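You operate a simulated robot arm through the tools that you are given. There is no shell and no other tool.

Carry out the task below with a simulated robot arm. There is one attempt and no reset: what you move stays moved.

Task
Oil the middle of the press plate, press the dough ball beside it flat and open the press.
Fine: use the oil brush; oil and stand the brush back before the dough goes on; leave the other ball. Set down upright: oil brush. A coat counts when it lies all over at full strength: go over it till it gets no stronger.

Only the result counts: the job must be done as asked and must still hold three seconds after the hand-in. Knocking over, shifting, dropping, spilling or breaking anything else fails it.

Robot
A 7-joint arm with a two-finger parallel gripper, fixed in place. Base frame: the origin is at the foot of the arm, x ahead of it, y to its left, z up; the work surface is at about z = 80. Readings come in cm, rad, newtons and seconds.
With the tool pointing down near the work surface it reaches from about 36 to 78 cm from the base axis. Its first joint turns from -2.496 to 2.496 rad. Payload 3 kg.
The TCP is the grasp point between the finger pads, 3 cm short of the fingertips. In the tool frame z runs along the fingers and y along their closing line. The gripper opens to 11 cm. The fingers are 2 cm wide and 1 cm thick; the gripper's body (4.8 by 11.2 cm) begins 5.5 cm behind the TCP.
Orientation is that of the tool frame in the base frame, as [roll, pitch, yaw] about the fixed x, y, z axes, in that order (R = Rz(yaw) Ry(pitch) Rx(roll)). With the fingers straight down and closing along the base's y, the tool's x points along the base's -x, its y along +y and its z along -z.

Tools
- The arm moves only by the tool drive_tool. Its argument "targets" is a list of rows, each an object (a shift or turn left out is 0, a gripper value left out holds the last) with "dp": the shift along the base's x, y, z in cm, a list of three; "rot": the turn, a rotation vector about the base's x, y, z in rad, a list of three; "jaw": the opening, from 0 (shut) to 1 (fully open). In form: [{"dp": [dx, dy, dz], "rot": [rx, ry, rz], "jaw": jaw}, ...]. A call has 1 to 20 rows; each row shifts and turns the commanded pose from where the row before left it. Each row takes 0.2 s and may step no farther than 5 cm and 0.15 rad from the row before; otherwise, or with a gripper value out of range, the whole call is refused. Where a pose cannot be reached the arm comes as near as it can. A force on the tool above 70 N (or 10 N above the force at the start of the call, whichever is more), or a blocked arm, ends the call early, and 0.2 s more pass. Each finger travels about 15.3 cm/s and halts on what it meets, pressing with about 32 N; the grip force reading is that of the motor and also rises with nothing between the fingers. The clock runs only during rows and for 0.2 s after the last one: add rows that do not move to give the fingers time. It gives the time, the measured TCP pose, the force on the tool (base axes), the opening and the grip force at its end, in the units of the frame above (readings bear some noise), with the torque about the TCP (base axes, N m) and any sound that the robot's microphone picked up.
- Cameras (640 x 400 px; columns grow to the right, rows downward): "scene" is fixed at [21.96, 65.16, 168.31]; the picture's right is [-0.90, -0.44, 0.00], its down [-0.27, 0.55, -0.79] and it looks along [0.35, -0.71, -0.61] (base axes); focal length 336 px, centre (320, 200). "wrist" rides on the gripper at [7.2, 1.7, -10.3] in the tool frame; the picture's right is [-0.23, 0.97, 0.00], its down [-0.76, -0.18, -0.62] and it looks along [-0.61, -0.14, 0.78] (tool axes); focal length 222 px, centre (320, 200). There is no depth. A picture from a camera that has moved, and an enlarged one, comes with that camera's place and axes in the base frame and with its lens.
- grab_frame(camera): a new picture of that camera. It takes no simulated time.
- raise_lower(by): slides the trunk up (or, below 0, down) by that many cm; the arm rides with it, the base frame stays. It gives what a move gives, with no picture.
- enlarge(camera, box): a new picture of the part [left, top, right, bottom] of that camera's present view, enlarged. It takes no simulated time.
- job_done(): hands the job in; it is judged then, once.

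Places have to be worked out from the pictures, the camera data and where the tool is seen. Open the gripper and draw the arm clear of the work before you hand the job in, unless the task says otherwise.

The tools are called after "Emit:" as a command line: name --argument value ..., lists and objects as JSON in quotes. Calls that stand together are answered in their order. drive_tool: Moves the arm, as the interface text tells. Its arguments: {"type":"object","properties":{"targets":{"type":"array","items":{"type":"object","properties":{"dp":{"type":"array","items":{"type":"number"}},"rot":{"type":"array","items":{"type":"number"}},"jaw":{"type":"number"}}}}},"required":["targets"]} The other tools are called the same way: raise_lower (by) slides the trunk up or down; grab_frame (camera) takes a picture; enlarge (camera, box) takes an enlarged picture of a part of a camera's view; job_done () hands the job in.

At the start:

```text
clock: 0.0
ee_pos: [50.08, -17.77, 123.06]
orientation: [-3.14, 0.001, 3.142]
wrist_force: [0.2, 0.4, -0.5]
torque: [-0.02, 0.04, 0.0]
opening: 11.0
grasp_force: 0.0
trunk travel left (down, up): [-42.5, 6.5]
```

scene: 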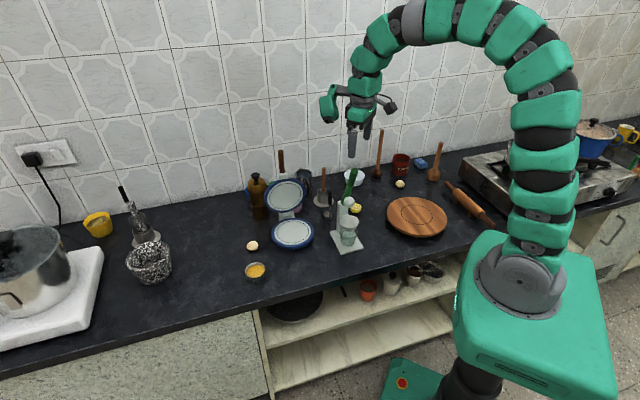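
wrist: 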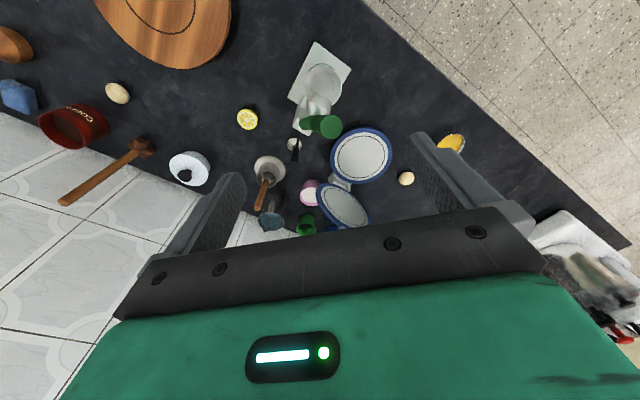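

I start by looking more closely at the workspace to identify the press, the dough balls, the oil and the brush.

Emit:
enlarge --camera "scene" --box '[230, 130, 390, 290]'

Emit:
enlarge --camera "scene" --box '[340, 120, 500, 250]'

Emit:
enlarge --camera "wrist" --box '[220, 40, 480, 240]'

```text
2.50 times, centred on (310, 210) of scene
camera zoom: at [21.96, 65.16, 168.31], right [-0.9, -0.44, 0.0], down [-0.27, 0.55, -0.79], along [0.35, -0.71, -0.61], focal length 840 px, centre (345, 175)
```

zoom: 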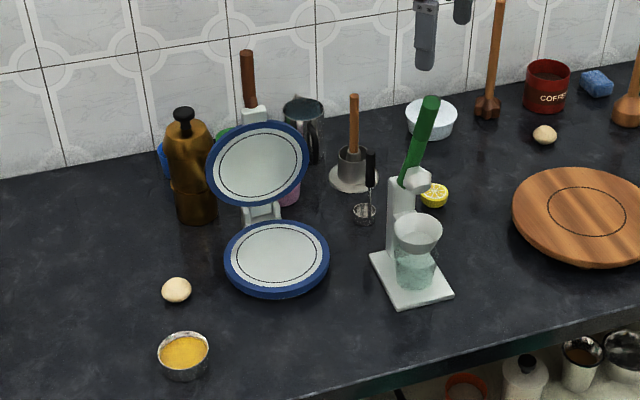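

```text
3.08 times, centred on (420, 185) of scene
camera zoom: at [21.96, 65.16, 168.31], right [-0.9, -0.44, 0.0], down [-0.27, 0.55, -0.79], along [0.35, -0.71, -0.61], focal length 1033 px, centre (12, 246)
```

zoom: 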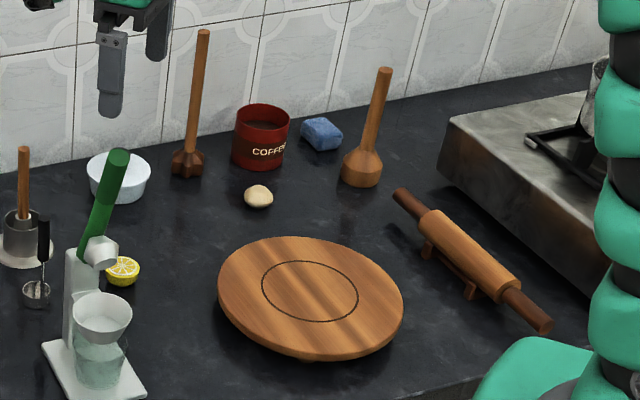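

```text
2.00 times, centred on (350, 140) of wrist
camera zoom: at [42.8, -15.94, 133.48], right [0.23, 0.97, 0.0], down [0.76, -0.18, 0.62], along [0.61, -0.14, -0.78], focal length 444 px, centre (260, 320)
```

zoom: 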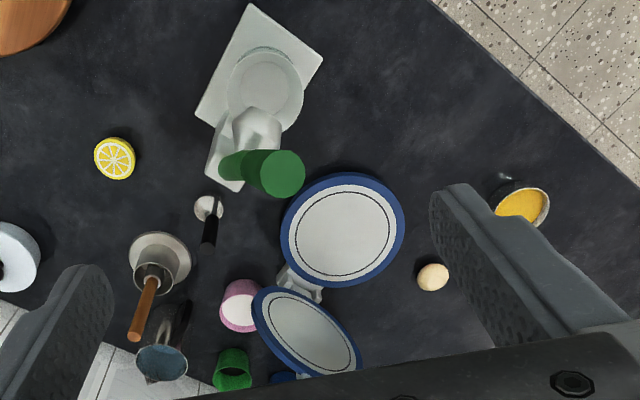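

The press (blue rim, white plates) looks open at about (70.7, -11.5), with a dough ball near (81.6, -0.6) and a second ball near the coffee tin. I enlarge further to tell the brush, its stand and the oil apart.

Emit:
enlarge --camera "scene" --box '[240, 140, 320, 190]'

Emit:
enlarge --camera "scene" --box '[300, 150, 380, 200]'

Emit:
enlarge --camera "scene" --box '[230, 210, 326, 290]'

Emit:
enlarge --camera "scene" --box '[0, 140, 230, 330]'

Emit:
enlarge --camera "wrist" --box '[230, 130, 390, 240]'

```text
8.00 times, centred on (280, 165) of scene
camera zoom: at [21.96, 65.16, 168.31], right [-0.9, -0.44, 0.0], down [-0.27, 0.55, -0.79], along [0.35, -0.71, -0.61], focal length 2686 px, centre (640, 480)
```

zoom: 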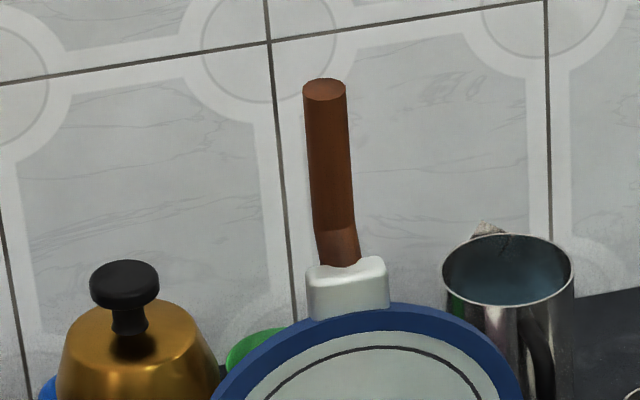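

```text
8.00 times, centred on (340, 175) of scene
camera zoom: at [21.96, 65.16, 168.31], right [-0.9, -0.44, 0.0], down [-0.27, 0.55, -0.79], along [0.35, -0.71, -0.61], focal length 2686 px, centre (160, 400)
```

zoom: 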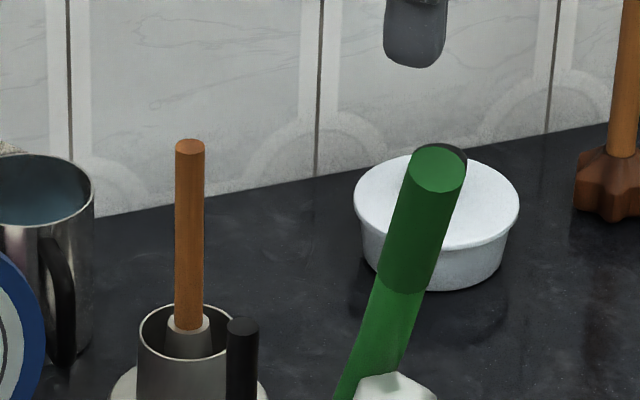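

```text
5.00 times, centred on (278, 250) of scene
camera zoom: at [21.96, 65.16, 168.31], right [-0.9, -0.44, 0.0], down [-0.27, 0.55, -0.79], along [0.35, -0.71, -0.61], focal length 1679 px, centre (530, -50)
```

zoom: 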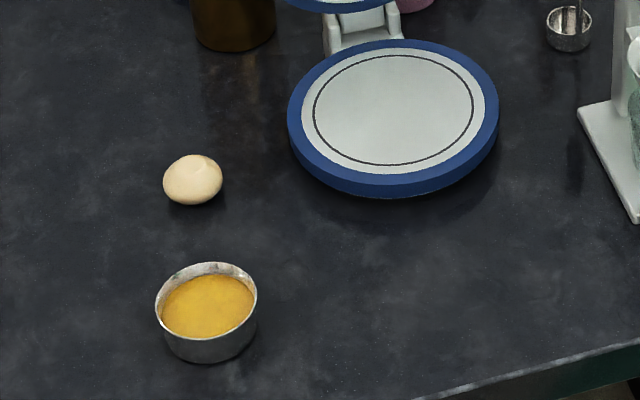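

```text
2.11 times, centred on (115, 235) of scene
camera zoom: at [21.96, 65.16, 168.31], right [-0.9, -0.44, 0.0], down [-0.27, 0.55, -0.79], along [0.35, -0.71, -0.61], focal length 707 px, centre (752, 126)
```

zoom: 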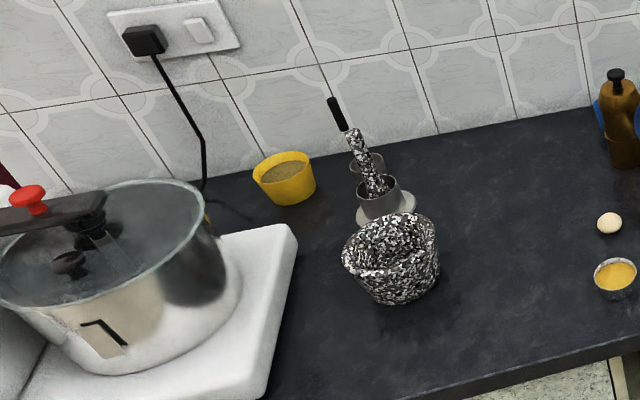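

```text
3.64 times, centred on (310, 185) of wrist
camera zoom: at [42.8, -15.94, 133.48], right [0.23, 0.97, 0.0], down [0.76, -0.18, 0.62], along [0.61, -0.14, -0.78], focal length 808 px, centre (356, 254)
```

zoom: 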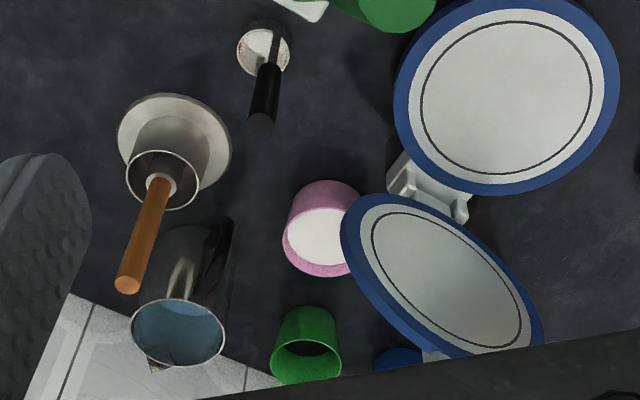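

The oil brush appears to be the wooden handle in a steel stand at about (70.5, -36.4), top near z 97.6. The oil is the yellow dish at (73, 9.5), and the press lid is open with its brown handle up. I move clear of the tall citrus press and turn to get a closer look at the press.

Emit:
drive_tool --targets '[{"dp": [1.6, 3.6, 0], "rot": [0, 0, -0.12]}, {"dp": [1.6, 3.6, 0], "rot": [0, 0, -0.12]}, {"dp": [1.6, 3.6, 0], "rot": [0, 0, -0.12]}, {"dp": [1.6, 3.6, 0], "rot": [0, 0, -0.12]}, {"dp": [1.6, 3.4, 0], "rot": [0, 0, -0.12]}, {"dp": [0, 0, -5]}, {"dp": [0, 0, -5]}]'

Emit:
grab_frame --camera "wrist"

Emit:
grab_frame --camera "scene"

```text
clock: 1.6
ee_pos: [58.06, -0.02, 112.9]
orientation: [3.14, 0.001, 2.54]
wrist_force: [1.0, 0.3, -0.2]
torque: [-0.01, 0.01, 0.01]
opening: 10.99
grasp_force: 0.1
trunk travel left (down, up): [-42.5, 6.5]
```

```text
taken
camera wrist: at [53.02, 5.66, 123.29], right [0.74, 0.67, 0.0], down [0.53, -0.58, 0.62], along [0.42, -0.46, -0.78], focal length 222 px, centre (320, 200)
```

wrist: 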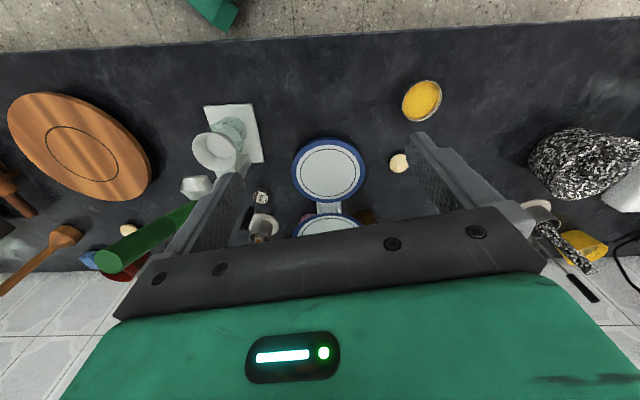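

```text
taken
```

scene: 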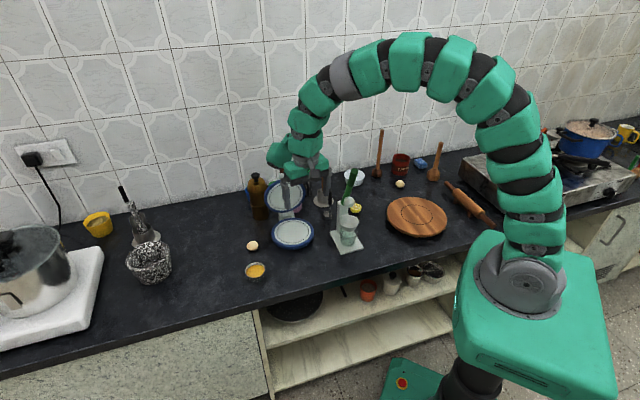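

The press is squared to the counter (hinge side toward the wall, direction about (0.67,-0.74)). I enlarge for precise measurements.

Emit:
enlarge --camera "wrist" --box '[240, 120, 420, 240]'

Emit:
enlarge --camera "wrist" --box '[370, 60, 480, 190]'

```text
3.33 times, centred on (330, 180) of wrist
camera zoom: at [53.02, 5.66, 123.29], right [0.74, 0.67, 0.0], down [0.53, -0.58, 0.62], along [0.42, -0.46, -0.78], focal length 740 px, centre (287, 267)
```

zoom: 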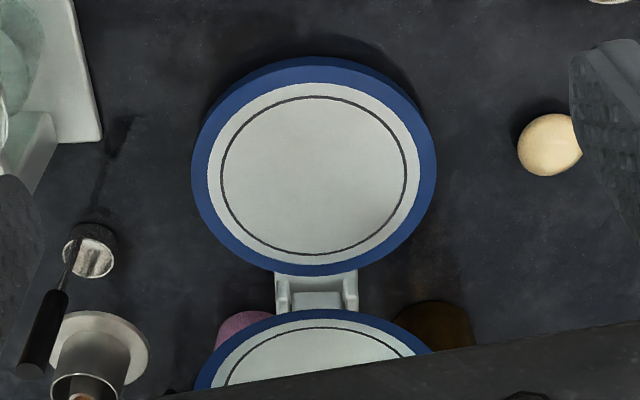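

```text
3.08 times, centred on (425, 125) of wrist
camera zoom: at [53.02, 5.66, 123.29], right [0.74, 0.67, 0.0], down [0.53, -0.58, 0.62], along [0.42, -0.46, -0.78], focal length 684 px, centre (-3, 431)
```

zoom: 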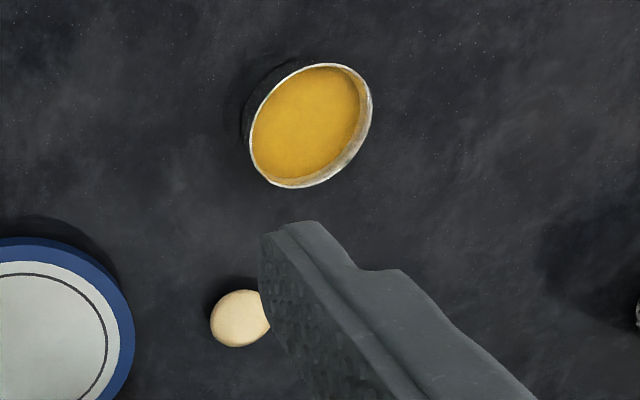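

Plate centre comes out at (71.0, -11.5, ~83.2) with an inner ring radius of about 5.9 cm. The oil dish rim is at (72.8, 9.6, 83.6) and the brush stand is near (70.5, -36.2). I rise, swing over toward the brush and tilt outward for a closer look before grasping.

Emit:
drive_tool --targets '[{"dp": [0, 0, 5]}, {"dp": [0, -2, 4]}, {"dp": [0, -5, 0], "rot": [0, 0, 0.03]}, {"dp": [0, -5, 0], "rot": [0, 0, 0.03]}, {"dp": [0, -5, 0], "rot": [0, 0, 0.03]}, {"dp": [0, -5, 0], "rot": [0, 0, 0.037]}, {"dp": [0, -5, 0]}, {"dp": [0, -3, 0]}, {"dp": [2, -1, -3]}, {"dp": [2, -1, -3]}]'

Emit:
grab_frame --camera "wrist"

```text
clock: 3.8
ee_pos: [62.19, -31.76, 116.23]
orientation: [3.141, -0.002, 2.67]
wrist_force: [-0.3, -1.0, -1.1]
torque: [0.0, 0.01, 0.01]
opening: 11.02
grasp_force: 0.0
trunk travel left (down, up): [-42.5, 6.5]
```

```text
taken
camera wrist: at [56.48, -26.95, 126.58], right [0.65, 0.76, 0.0], down [0.6, -0.51, 0.62], along [0.47, -0.4, -0.78], focal length 222 px, centre (320, 200)
```

wrist: 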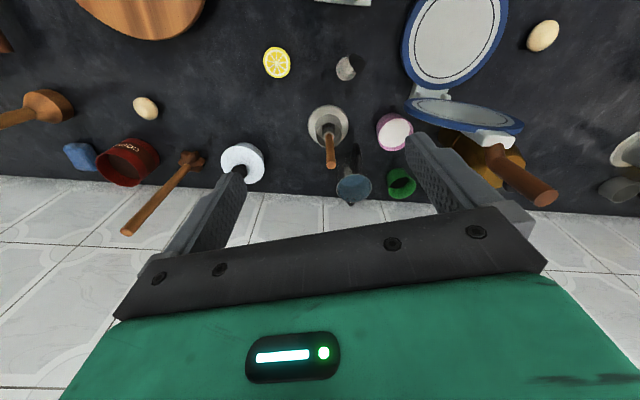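

Emit:
enlarge --camera "wrist" --box '[290, 80, 390, 180]'

Emit:
enlarge --camera "wrist" --box '[390, 60, 570, 220]'

```text
4.00 times, centred on (340, 130) of wrist
camera zoom: at [56.48, -26.95, 126.58], right [0.65, 0.76, 0.0], down [0.6, -0.51, 0.62], along [0.47, -0.4, -0.78], focal length 888 px, centre (240, 480)
```

zoom: 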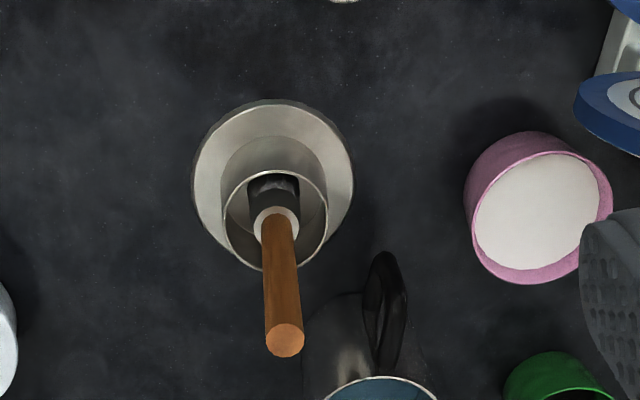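

```text
2.50 times, centred on (480, 140) of wrist
camera zoom: at [56.48, -26.95, 126.58], right [0.65, 0.76, 0.0], down [0.6, -0.51, 0.62], along [0.47, -0.4, -0.78], focal length 555 px, centre (-80, 350)
```

zoom: 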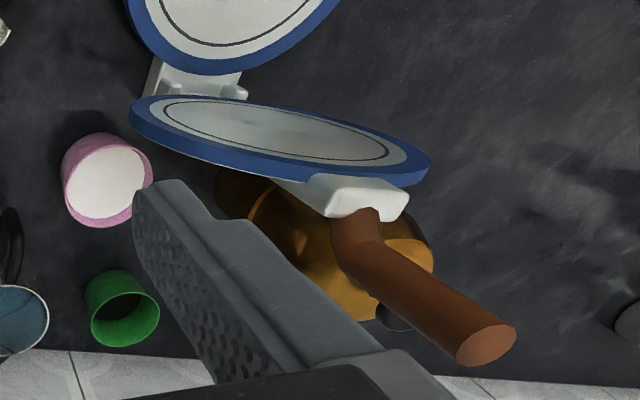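

The brush has a 1.4 cm wooden handle, spanning z 85.5–97.6 at (70.1, -36.3). I tilt the tool outward by 0.5 rad and move to just above the handle to check reach.

Emit:
drive_tool --targets '[{"dp": [2, -1.15, -2], "rot": [-0.0572, -0.1112, 0]}, {"dp": [2, -1.15, -2], "rot": [-0.0572, -0.1112, 0]}, {"dp": [2, -1.15, -2], "rot": [-0.0572, -0.1112, 0]}, {"dp": [1.9, -1.1, -2], "rot": [-0.0572, -0.1112, 0]}, {"dp": [0, 0, -3.2]}, {"dp": [0, 0, 0]}]'

Emit:
grab_frame --camera "scene"

Emit:
grab_frame --camera "wrist"

```text
clock: 5.2
ee_pos: [70.18, -36.34, 104.9]
orientation: [-3.141, 0.501, 2.667]
wrist_force: [-0.2, 0.1, 0.1]
torque: [-0.02, -0.01, 0.01]
opening: 10.99
grasp_force: 0.0
trunk travel left (down, up): [-42.5, 6.5]
```

```text
taken
```

scene: 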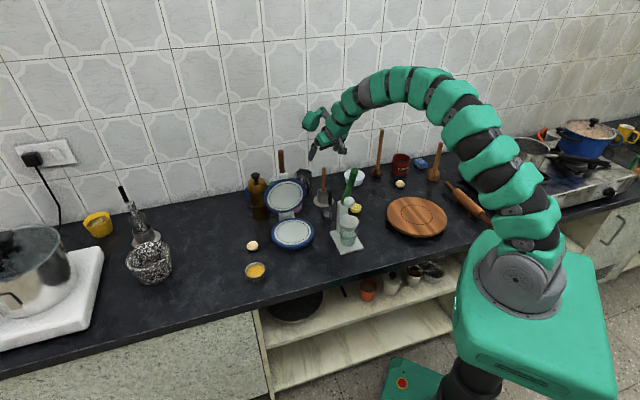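

```text
taken
camera wrist: at [60.78, -29.56, 110.55], right [0.62, 0.78, 0.11], down [0.25, -0.33, 0.91], along [0.74, -0.54, -0.4], focal length 222 px, centre (320, 200)
```

wrist: 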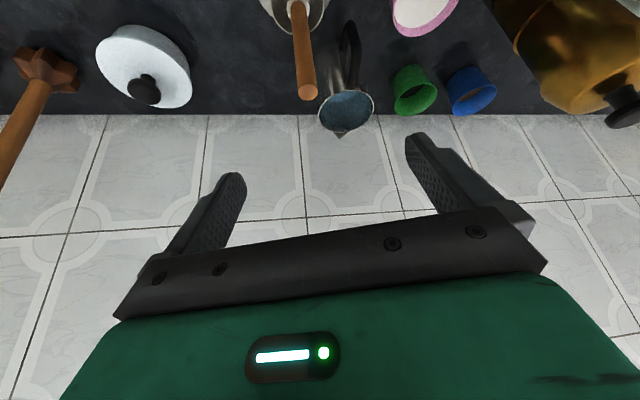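

Reach is good and the handle top lies right under the fingers. I descend vertically to z ≈ 93.8, handle between the pads, and check before closing.

Emit:
drive_tool --targets '[{"dp": [0, 0, -4]}, {"dp": [0, 0, -4]}, {"dp": [0, 0, -3.1]}, {"dp": [0, 0, 0]}]'

Emit:
enlarge --camera "scene" --box '[280, 90, 400, 230]'

Emit:
grab_frame --camera "wrist"

```text
clock: 6.2
ee_pos: [69.93, -36.49, 93.87]
orientation: [-3.141, 0.5, 2.668]
wrist_force: [1.0, 0.3, -0.6]
torque: [0.01, -0.01, -0.03]
opening: 11.0
grasp_force: 0.1
trunk travel left (down, up): [-42.5, 6.5]
```

```text
2.86 times, centred on (340, 160) of scene
camera zoom: at [21.96, 65.16, 168.31], right [-0.9, -0.44, 0.0], down [-0.27, 0.55, -0.79], along [0.35, -0.71, -0.61], focal length 959 px, centre (263, 314)
```

zoom: 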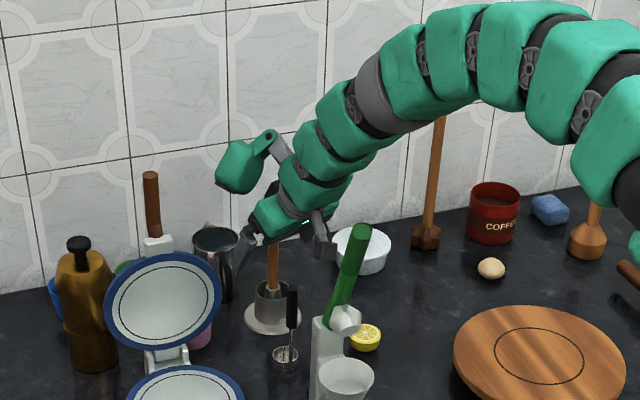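

```text
taken
camera wrist: at [60.66, -29.67, 99.49], right [0.62, 0.78, 0.11], down [0.25, -0.33, 0.91], along [0.74, -0.54, -0.4], focal length 222 px, centre (320, 200)
```

wrist: 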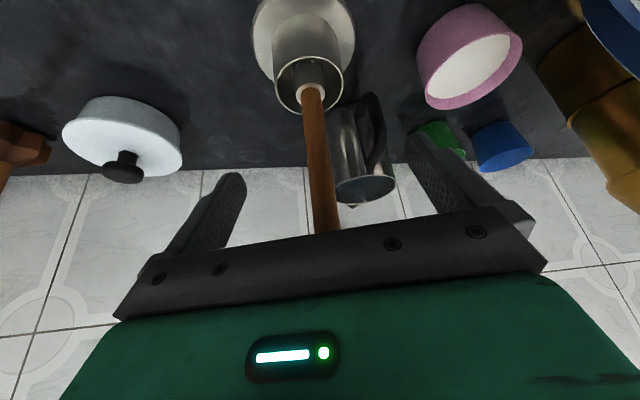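

The handle runs centrally between the fingers. I close the gripper on it.

Emit:
drive_tool --targets '[{"jaw": 0.3}, {"jaw": 0.0}, {"jaw": 0.0}, {"jaw": 0.0}]'

Emit:
grab_frame --camera "wrist"

```text
clock: 7.2
ee_pos: [70.05, -36.43, 93.72]
orientation: [-3.139, 0.499, 2.668]
wrist_force: [0.2, -0.2, -0.1]
torque: [0.01, -0.01, 0.02]
opening: 1.35
grasp_force: 31.9
trunk travel left (down, up): [-42.5, 6.5]
```

```text
taken
camera wrist: at [60.63, -29.67, 99.53], right [0.62, 0.78, 0.11], down [0.25, -0.33, 0.91], along [0.74, -0.54, -0.4], focal length 222 px, centre (320, 200)
```

wrist: 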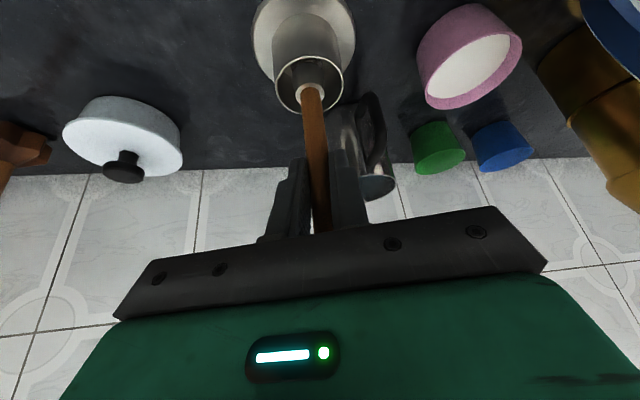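

Brush gripped (opening 1.35 cm). I lift it straight up out of the stand.

Emit:
drive_tool --targets '[{"dp": [0, 0, 2]}, {"dp": [0, 0, 3]}, {"dp": [0, 0, 4]}, {"dp": [0, 0, 4]}, {"dp": [0, 0, 3]}, {"dp": [0, 0, 0]}]'

Emit:
enlarge --camera "scene" --box '[280, 80, 400, 230]'

Emit:
grab_frame --camera "wrist"

```text
clock: 8.6
ee_pos: [69.86, -36.47, 109.91]
orientation: [-3.141, 0.499, 2.668]
wrist_force: [0.2, 0.1, -0.1]
torque: [-0.01, -0.02, 0.05]
opening: 1.36
grasp_force: 31.9
trunk travel left (down, up): [-42.5, 6.5]
```

```text
2.67 times, centred on (340, 155) of scene
camera zoom: at [21.96, 65.16, 168.31], right [-0.9, -0.44, 0.0], down [-0.27, 0.55, -0.79], along [0.35, -0.71, -0.61], focal length 895 px, centre (267, 320)
```

zoom: 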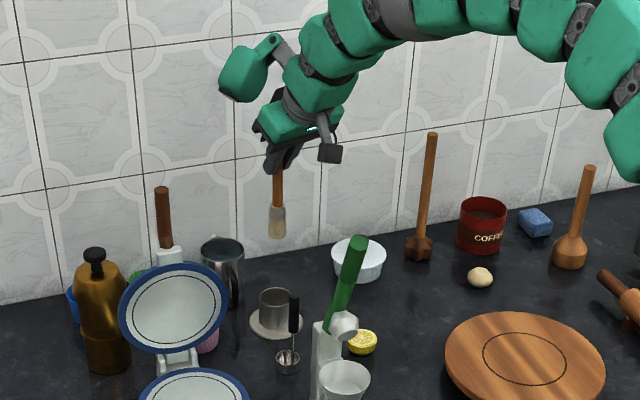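

```text
taken
camera wrist: at [60.59, -29.66, 115.6], right [0.62, 0.78, 0.11], down [0.25, -0.33, 0.91], along [0.74, -0.54, -0.4], focal length 222 px, centre (320, 200)
```

wrist: 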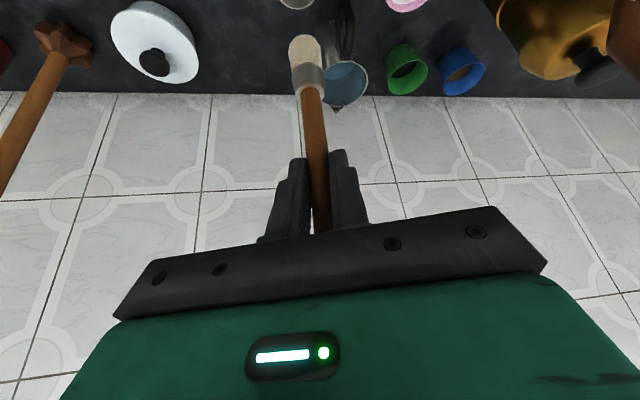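

The brush is out, with cream bristles about 2.3 cm wide; the tip seems about 12.8 cm below the TCP. I enlarge to measure the tip.

Emit:
enlarge --camera "scene" --box '[320, 130, 370, 180]'

Emit:
enlarge --camera "wrist" --box '[260, 0, 380, 120]'

```text
8.00 times, centred on (345, 155) of scene
camera zoom: at [21.96, 65.16, 168.31], right [-0.9, -0.44, 0.0], down [-0.27, 0.55, -0.79], along [0.35, -0.71, -0.61], focal length 2686 px, centre (120, 560)
```

zoom: 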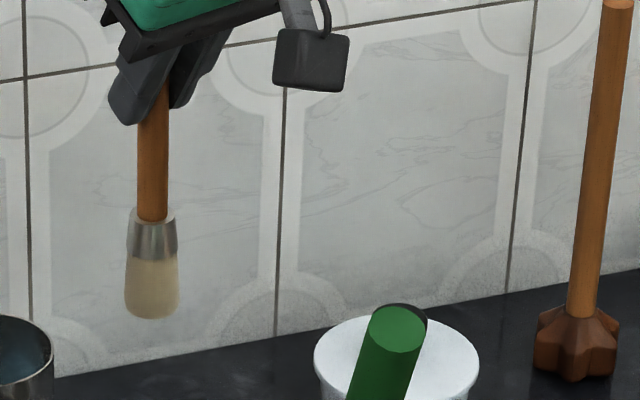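

```text
3.33 times, centred on (320, 60) of wrist
camera zoom: at [60.59, -29.66, 115.6], right [0.62, 0.78, 0.11], down [0.25, -0.33, 0.91], along [0.74, -0.54, -0.4], focal length 740 px, centre (320, 667)
```

zoom: 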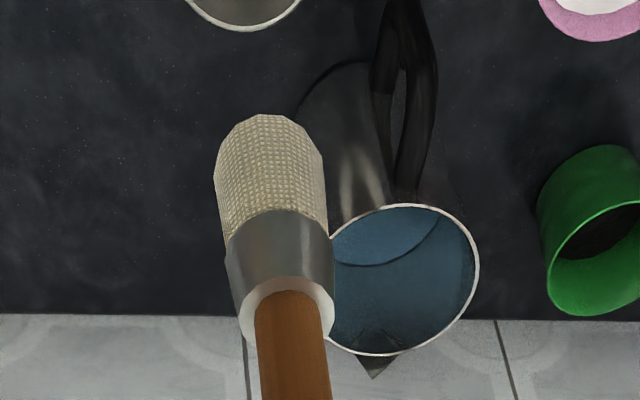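

Tip is about 12.3–12.5 cm below the TCP. I rise well above everything and carry the brush over to above the oil dish, turning the wrist along the way.

Emit:
drive_tool --targets '[{"dp": [-1.5, 0, 5]}, {"dp": [-1.5, 0, 5]}, {"dp": [-1.5, 0, 5]}, {"dp": [-1.5, 0, 4]}, {"dp": [0.5, 4.6, 0], "rot": [0, 0, 0.06]}, {"dp": [0.5, 4.6, 0], "rot": [0, 0, 0.06]}, {"dp": [0.5, 4.6, 0], "rot": [0, 0, 0.06]}, {"dp": [0.5, 4.6, 0], "rot": [0, 0, 0.06]}, {"dp": [0.5, 4.6, 0], "rot": [0, 0, 0.06]}, {"dp": [0.5, 4.6, 0], "rot": [0, 0, 0.06]}, {"dp": [1, 4.6, 0], "rot": [0, 0, 0.06]}, {"dp": [1, 4.6, 0], "rot": [0, 0, 0.06]}, {"dp": [1, 4.6, 0], "rot": [0, 0, 0.06]}, {"dp": [1, 4.6, 0], "rot": [0, 0, 0.06]}, {"dp": [0.9, 0, -4]}, {"dp": [0.9, 0, -4]}, {"dp": [0, 0, 0]}]'

Emit:
grab_frame --camera "scene"

Emit:
grab_frame --camera "wrist"

```text
refused: row 1 steps farther than a row can; nothing moved
```

```text
taken
```

scene: 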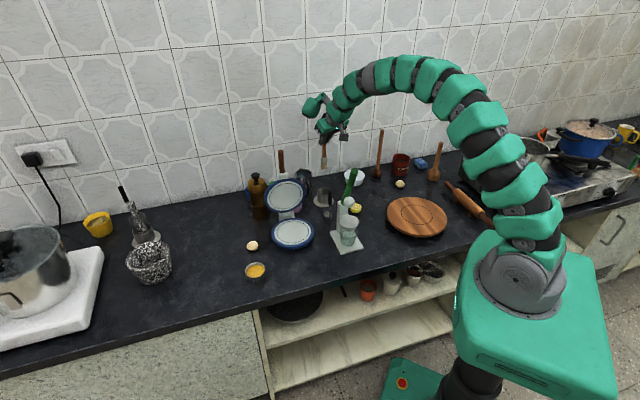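

```text
taken
camera wrist: at [60.59, -29.66, 115.6], right [0.62, 0.78, 0.11], down [0.25, -0.33, 0.91], along [0.74, -0.54, -0.4], focal length 222 px, centre (320, 200)
```

wrist: 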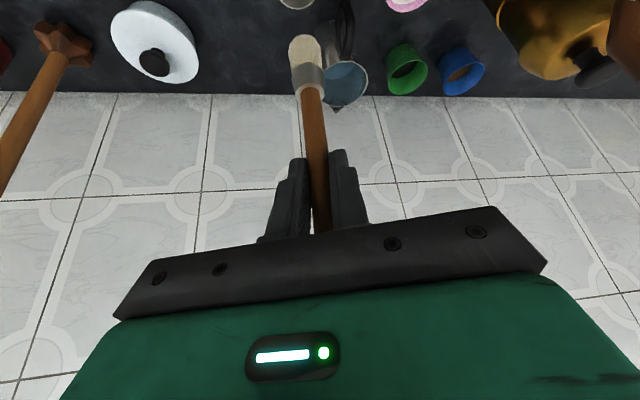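

The step was slightly too long, so nothing moved. I repeat it with shorter rows.

Emit:
drive_tool --targets '[{"dp": [-1.5, 0, 4.7]}, {"dp": [-1.5, 0, 4.7]}, {"dp": [-1.5, 0, 4.7]}, {"dp": [-1.5, 0, 4.7]}, {"dp": [0.5, 4.6, 0], "rot": [0, 0, 0.06]}, {"dp": [0.5, 4.6, 0], "rot": [0, 0, 0.06]}, {"dp": [0.5, 4.6, 0], "rot": [0, 0, 0.06]}, {"dp": [0.5, 4.6, 0], "rot": [0, 0, 0.06]}, {"dp": [0.5, 4.6, 0], "rot": [0, 0, 0.06]}, {"dp": [0.5, 4.6, 0], "rot": [0, 0, 0.06]}, {"dp": [1, 4.6, 0], "rot": [0, 0, 0.06]}, {"dp": [1, 4.6, 0], "rot": [0, 0, 0.06]}, {"dp": [1, 4.6, 0], "rot": [0, 0, 0.06]}, {"dp": [1, 4.6, 0], "rot": [0, 0, 0.06]}, {"dp": [0.9, 0, -4]}, {"dp": [0.9, 0, -4]}, {"dp": [0, 0, 0]}]'

Emit:
grab_frame --camera "scene"

Emit:
grab_frame --camera "wrist"

```text
clock: 12.2
ee_pos: [72.67, 9.37, 120.49]
orientation: [3.141, 0.499, -3.015]
wrist_force: [0.7, -0.7, 0.6]
torque: [-0.01, 0.02, 0.03]
opening: 1.37
grasp_force: 31.5
trunk travel left (down, up): [-42.5, 6.5]
```

```text
taken
```

scene: 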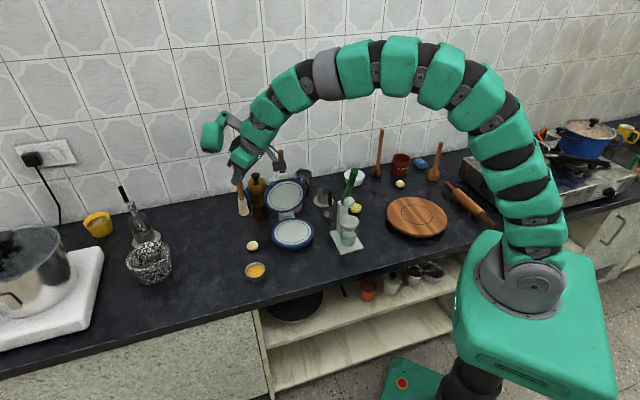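

```text
taken
camera wrist: at [61.08, 9.66, 126.21], right [0.07, 0.99, 0.11], down [0.39, -0.13, 0.91], along [0.92, -0.03, -0.4], focal length 222 px, centre (320, 200)
```

wrist: 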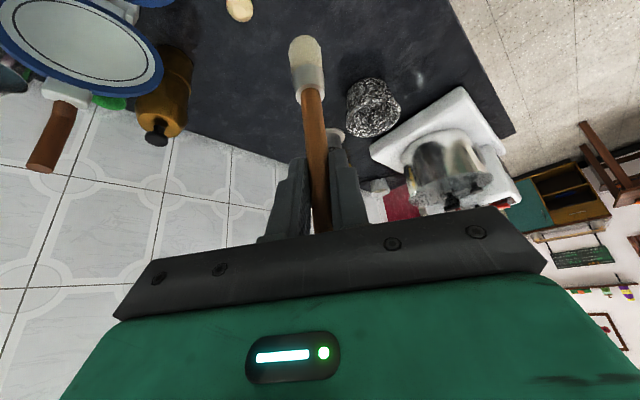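

The brush is above the dish. I descend to bring the tip just above the rim and check alignment.

Emit:
drive_tool --targets '[{"dp": [0, 0.1, -5]}, {"dp": [0, 0, -5]}, {"dp": [0, 0, -5]}, {"dp": [0, 0, -5]}, {"dp": [0, 0, -2.5]}, {"dp": [0, 0, 0]}]'

Emit:
enlarge --camera "scene" --box '[215, 190, 311, 290]'

Emit:
grab_frame --camera "wrist"

```text
clock: 13.6
ee_pos: [72.75, 9.58, 98.09]
orientation: [3.142, 0.498, -3.015]
wrist_force: [0.5, 0.2, -1.0]
torque: [0.02, 0.02, 0.01]
opening: 1.34
grasp_force: 32.5
trunk travel left (down, up): [-42.5, 6.5]
```

```text
4.00 times, centred on (263, 240) of scene
camera zoom: at [21.96, 65.16, 168.31], right [-0.9, -0.44, 0.0], down [-0.27, 0.55, -0.79], along [0.35, -0.71, -0.61], focal length 1343 px, centre (548, 40)
```

zoom: 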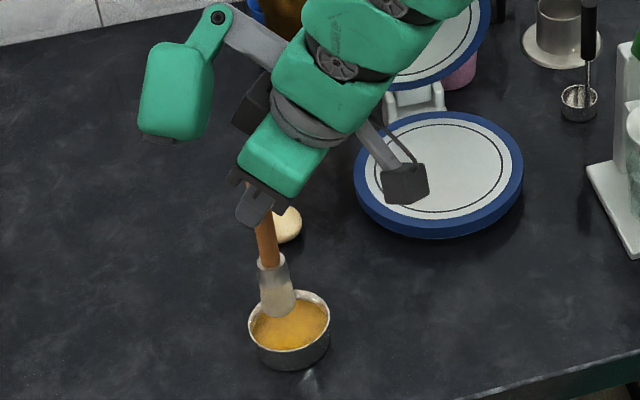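

```text
taken
camera wrist: at [61.3, 9.96, 103.83], right [0.07, 0.99, 0.11], down [0.39, -0.13, 0.91], along [0.92, -0.03, -0.4], focal length 222 px, centre (320, 200)
```

wrist: 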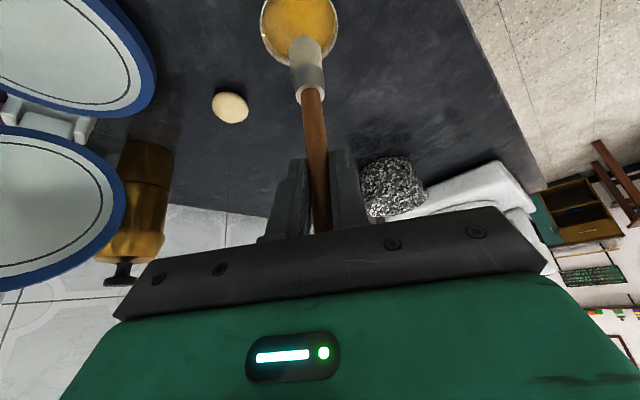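

The brush tip is centred over the oil with about 2 cm to go to the surface. I dip gently.

Emit:
drive_tool --targets '[{"dp": [-0.2, 0.2, -1.5]}, {"dp": [0, 0, -1.2]}, {"dp": [0, 0, -1.0]}, {"dp": [0, 0, 0]}, {"dp": [0, 0, 0]}]'

Emit:
enlarge --camera "scene" --box '[225, 230, 297, 290]'

Emit:
enlarge --camera "wrist" --box '[240, 0, 370, 110]'

```text
clock: 14.8
ee_pos: [72.59, 9.74, 94.55]
orientation: [3.142, 0.504, -3.014]
wrist_force: [1.8, 0.0, 30.9]
torque: [-0.05, -0.48, 0.02]
opening: 1.36
grasp_force: 32.2
trunk travel left (down, up): [-42.5, 6.5]
```

```text
6.67 times, centred on (261, 260) of scene
camera zoom: at [21.96, 65.16, 168.31], right [-0.9, -0.44, 0.0], down [-0.27, 0.55, -0.79], along [0.35, -0.71, -0.61], focal length 2239 px, centre (713, -200)
```

zoom: 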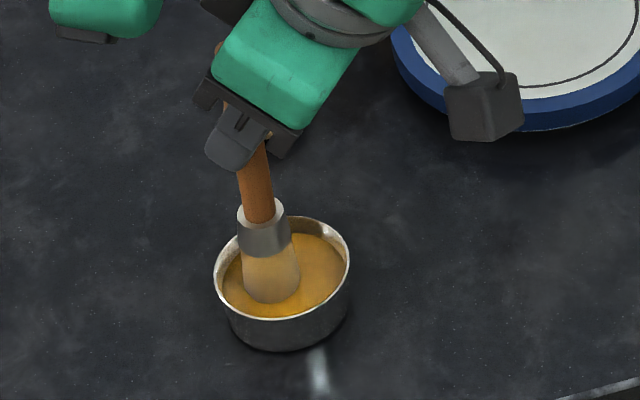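

```text
3.64 times, centred on (305, 55) of wrist
camera zoom: at [61.0, 10.15, 100.25], right [0.07, 0.99, 0.11], down [0.39, -0.13, 0.91], along [0.92, -0.03, -0.39], focal length 808 px, centre (374, 727)
```

zoom: 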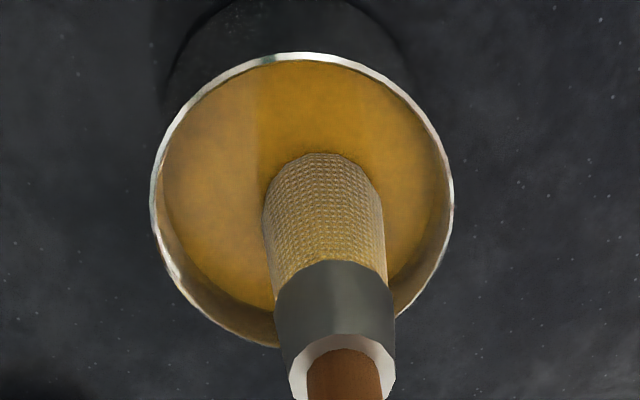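

The force reads 31 N upward, so the brush has touched the dish bottom, and the bristles have taken the oil colour. I lift out slowly and check the brush.

Emit:
drive_tool --targets '[{"dp": [0, 0, 0.4]}, {"dp": [0, 0, 1.0]}, {"dp": [0, 0, 2]}, {"dp": [0, 0, 3]}, {"dp": [0, 0, 0]}]'

Emit:
enlarge --camera "scene" --box '[225, 210, 297, 290]'

Emit:
enlarge --camera "wrist" --box '[240, 0, 370, 110]'

```text
clock: 16.0
ee_pos: [72.49, 9.62, 100.73]
orientation: [3.141, 0.498, -3.015]
wrist_force: [-0.3, 0.7, -0.4]
torque: [0.01, -0.02, 0.01]
opening: 1.37
grasp_force: 32.2
trunk travel left (down, up): [-42.5, 6.5]
```

```text
5.00 times, centred on (261, 250) of scene
camera zoom: at [21.96, 65.16, 168.31], right [-0.9, -0.44, 0.0], down [-0.27, 0.55, -0.79], along [0.35, -0.71, -0.61], focal length 1679 px, centre (615, -50)
```

zoom: 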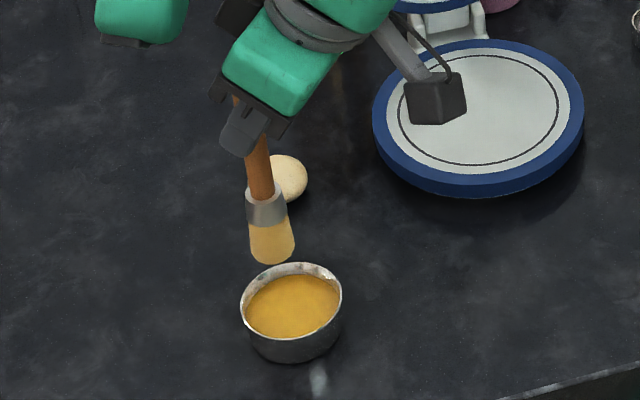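

```text
3.64 times, centred on (305, 55) of wrist
camera zoom: at [61.04, 10.13, 106.38], right [0.07, 0.99, 0.11], down [0.39, -0.13, 0.91], along [0.92, -0.03, -0.4], focal length 808 px, centre (374, 727)
```

zoom: 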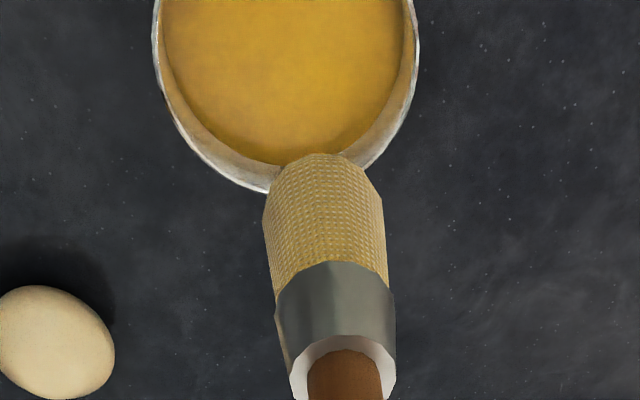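

The bristles are loaded with oil. I carry the brush at safe height to above the plate centre, turning the wrist so that it leans away from the open lid.

Emit:
drive_tool --targets '[{"dp": [-0.3, -4.26, 0.5], "rot": [0, 0, -0.146]}, {"dp": [-0.3, -4.26, 0], "rot": [0, 0, -0.146]}, {"dp": [-0.32, -4.26, 0], "rot": [0, 0, -0.146]}, {"dp": [-0.33, -4.25, 0], "rot": [0, 0, -0.146]}, {"dp": [-0.33, -4.25, 0], "rot": [0, 0, -0.146]}, {"dp": [0, 0, 0]}]'

Emit:
enlarge --camera "scene" --box '[240, 160, 350, 260]'

Emit:
grab_frame --camera "wrist"

```text
clock: 17.4
ee_pos: [71.0, -11.43, 101.14]
orientation: [3.141, 0.499, 2.534]
wrist_force: [0.1, 0.0, -0.7]
torque: [0.02, 0.0, 0.0]
opening: 1.36
grasp_force: 31.3
trunk travel left (down, up): [-42.5, 6.5]
```

```text
4.00 times, centred on (295, 210) of scene
camera zoom: at [21.96, 65.16, 168.31], right [-0.9, -0.44, 0.0], down [-0.27, 0.55, -0.79], along [0.35, -0.71, -0.61], focal length 1343 px, centre (420, 160)
```

zoom: 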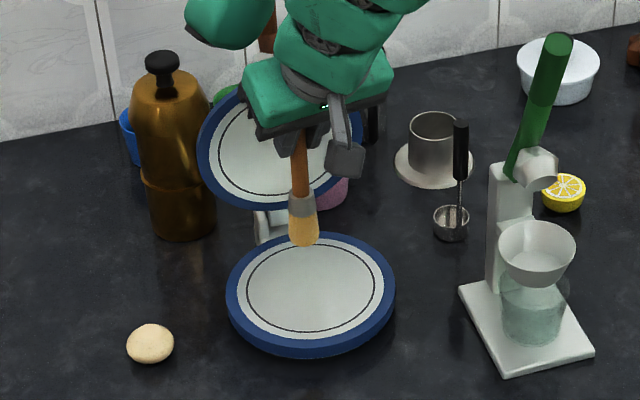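

```text
taken
camera wrist: at [62.58, -3.52, 106.93], right [0.72, 0.69, 0.11], down [0.2, -0.36, 0.91], along [0.67, -0.63, -0.4], focal length 222 px, centre (320, 200)
```

wrist: 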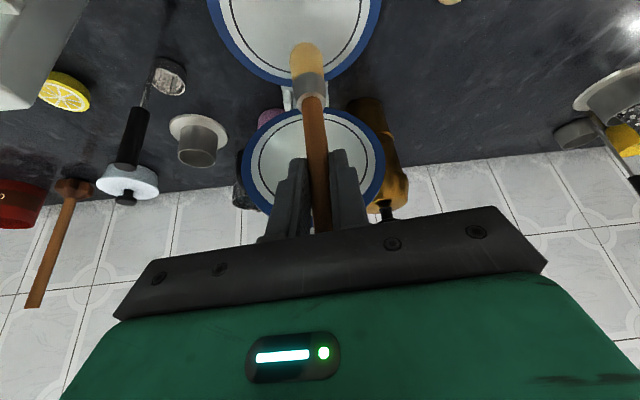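

The brush is above the plate centre and the lid stands about 10 cm behind with clearance. I lower toward contact, watching the force.

Emit:
drive_tool --targets '[{"dp": [0, 0, -3]}, {"dp": [0, 0, -1.6]}, {"dp": [0, 0, -0.3]}, {"dp": [0, 0, 0]}]'

Emit:
enlarge --camera "scene" --box '[255, 190, 335, 260]'

```text
clock: 18.4
ee_pos: [71.08, -11.44, 96.31]
orientation: [3.141, 0.498, 2.537]
wrist_force: [-0.3, -0.5, -0.6]
torque: [0.01, 0.01, 0.02]
opening: 1.36
grasp_force: 31.8
trunk travel left (down, up): [-42.5, 6.5]
```

```text
5.71 times, centred on (295, 225) of scene
camera zoom: at [21.96, 65.16, 168.31], right [-0.9, -0.44, 0.0], down [-0.27, 0.55, -0.79], along [0.35, -0.71, -0.61], focal length 1919 px, centre (463, 57)
```

zoom: 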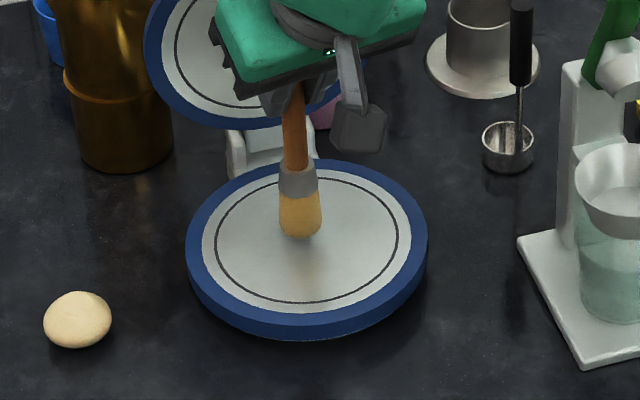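

About 1 cm to go, centred to within 0.4 cm. I step down in small increments.

Emit:
drive_tool --targets '[{"dp": [-0.2, -0.1, -0.4]}, {"dp": [0, 0, -0.3]}, {"dp": [0, 0, 0]}]'

```text
clock: 19.2
ee_pos: [70.8, -11.58, 95.66]
orientation: [-3.141, 0.499, 2.538]
wrist_force: [-0.1, -0.3, -0.4]
torque: [-0.03, -0.03, 0.02]
opening: 1.34
grasp_force: 31.9
trunk travel left (down, up): [-42.5, 6.5]
```

No contact yet; I continue in 0.15 cm steps.

Emit:
drive_tool --targets '[{"dp": [0, 0, -0.2]}, {"dp": [0, 0, -0.15]}, {"dp": [0, 0, 0]}]'

```text
clock: 20.0
ee_pos: [70.96, -11.61, 95.31]
orientation: [-3.14, 0.499, 2.537]
wrist_force: [0.1, -0.1, 0.4]
torque: [0.0, 0.01, -0.03]
opening: 1.37
grasp_force: 31.3
trunk travel left (down, up): [-42.5, 6.5]
```

Emit:
enlarge --camera "scene" --box '[275, 205, 315, 245]'

Emit:
drive_tool --targets '[{"dp": [0, 0, -0.15]}, {"dp": [0, 0, -0.1]}, {"dp": [0, 0, 0]}]'

```text
10.00 times, centred on (295, 225) of scene
camera zoom: at [21.96, 65.16, 168.31], right [-0.9, -0.44, 0.0], down [-0.27, 0.55, -0.79], along [0.35, -0.71, -0.61], focal length 3358 px, centre (570, -50)
```

zoom: 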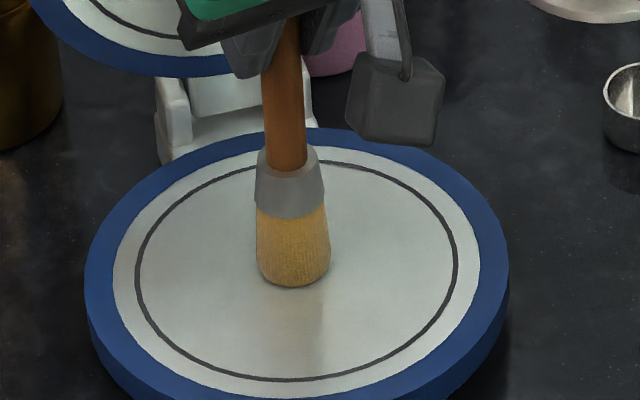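

```text
clock: 20.8
ee_pos: [70.88, -11.51, 95.15]
orientation: [-3.141, 0.501, 2.537]
wrist_force: [-0.3, 1.0, 12.2]
torque: [0.04, -0.03, -0.01]
opening: 1.37
grasp_force: 32.4
trunk travel left (down, up): [-42.5, 6.5]
```

Contact at 12 N with the brush almost exactly at the plate centre. I start brushing in concentric circles (radii 1.6 and 3.2 cm).

Emit:
drive_tool --targets '[{"dp": [1.5, -0.05, 0]}, {"dp": [-0.469, 1.131, 0]}, {"dp": [-1.131, 0.469, 0]}, {"dp": [-1.131, -0.469, 0]}, {"dp": [-0.469, -1.131, 0]}, {"dp": [0.469, -1.131, 0]}, {"dp": [1.131, -0.469, 0]}, {"dp": [1.131, 0.469, 0]}, {"dp": [0.469, 1.131, 0]}, {"dp": [1.6, 0, 0]}, {"dp": [-0.611, 1.881, 0]}, {"dp": [-1.6, 1.162, 0]}, {"dp": [-1.978, 0, 0]}, {"dp": [-1.6, -1.162, 0]}, {"dp": [-0.611, -1.881, 0]}, {"dp": [0.611, -1.881, 0]}, {"dp": [1.6, -1.162, 0]}, {"dp": [1.978, 0, 0]}, {"dp": [1.6, 1.162, 0]}, {"dp": [0.611, 1.881, 0]}]'

Emit:
enlarge --camera "scene" --box '[265, 205, 325, 255]'

Emit:
grab_frame --camera "wrist"

```text
clock: 25.0
ee_pos: [73.93, -11.6, 95.09]
orientation: [3.14, 0.501, 2.538]
wrist_force: [-0.8, -3.8, 14.7]
torque: [-0.4, -0.14, -0.04]
opening: 1.36
grasp_force: 31.7
trunk travel left (down, up): [-42.5, 6.5]
```

```text
8.00 times, centred on (295, 230) of scene
camera zoom: at [21.96, 65.16, 168.31], right [-0.9, -0.44, 0.0], down [-0.27, 0.55, -0.79], along [0.35, -0.71, -0.61], focal length 2686 px, centre (520, -40)
```

zoom: 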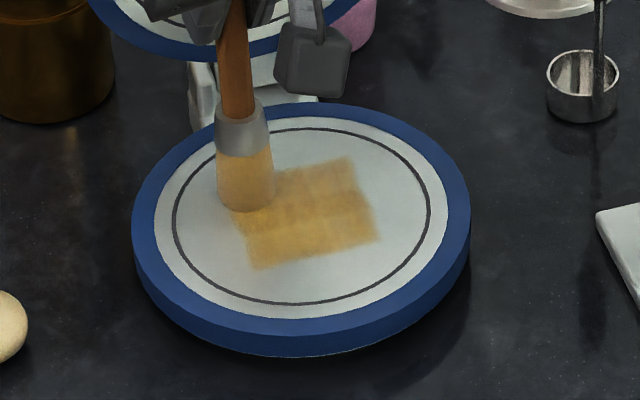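

```text
taken
camera wrist: at [65.45, -3.73, 100.78], right [0.72, 0.69, 0.11], down [0.2, -0.36, 0.91], along [0.67, -0.63, -0.39], focal length 222 px, centre (320, 200)
```

wrist: 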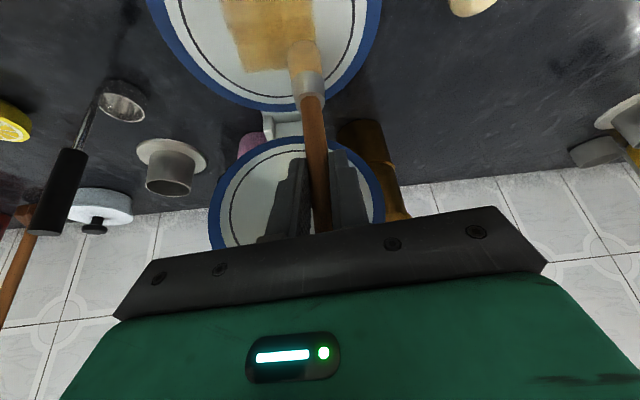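

The oil takes only on a square patch in the middle (about 5.7 cm, aligned with the counter). I now raster over that square in overlapping strokes to build the coat up.

Emit:
drive_tool --targets '[{"dp": [0.695, 0.16, 0]}, {"dp": [-1.48, -1.34, 0]}, {"dp": [-1.48, -1.34, 0]}, {"dp": [-1.48, -1.34, 0]}, {"dp": [-0.838, 0.925, 0]}, {"dp": [1.48, 1.34, 0]}, {"dp": [1.48, 1.34, 0]}, {"dp": [1.48, 1.34, 0]}, {"dp": [-0.838, 0.925, 0]}, {"dp": [-1.48, -1.34, 0]}, {"dp": [-1.48, -1.34, 0]}, {"dp": [-1.48, -1.34, 0]}, {"dp": [-0.838, 0.925, 0]}, {"dp": [1.48, 1.34, 0]}, {"dp": [1.48, 1.34, 0]}, {"dp": [1.48, 1.34, 0]}, {"dp": [-0.838, 0.925, 0]}, {"dp": [-1.48, -1.34, 0]}, {"dp": [-1.48, -1.34, 0]}, {"dp": [-1.48, -1.34, 0]}]'

Emit:
enlarge --camera "scene" --box '[265, 205, 325, 255]'

Emit:
enlarge --camera "wrist" --box '[200, 0, 400, 130]'

```text
clock: 29.2
ee_pos: [66.77, -11.84, 95.07]
orientation: [-3.14, 0.499, 2.538]
wrist_force: [-0.3, 0.4, 0.2]
torque: [-0.02, 0.02, 0.02]
opening: 1.39
grasp_force: 32.6
trunk travel left (down, up): [-42.5, 6.5]
```

```text
8.00 times, centred on (295, 230) of scene
camera zoom: at [21.96, 65.16, 168.31], right [-0.9, -0.44, 0.0], down [-0.27, 0.55, -0.79], along [0.35, -0.71, -0.61], focal length 2686 px, centre (520, -40)
```

zoom: 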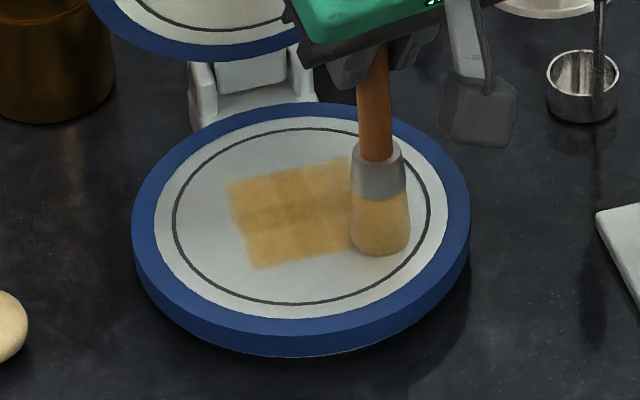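

```text
3.08 times, centred on (300, 65) of wrist
camera zoom: at [58.37, -3.96, 100.77], right [0.72, 0.69, 0.11], down [0.2, -0.36, 0.91], along [0.67, -0.63, -0.4], focal length 684 px, centre (382, 615)
```

zoom: 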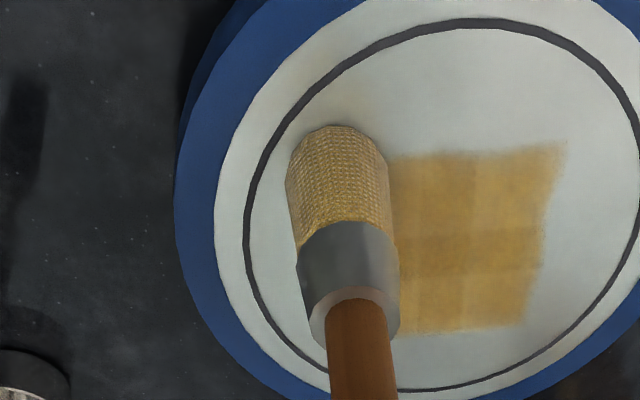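

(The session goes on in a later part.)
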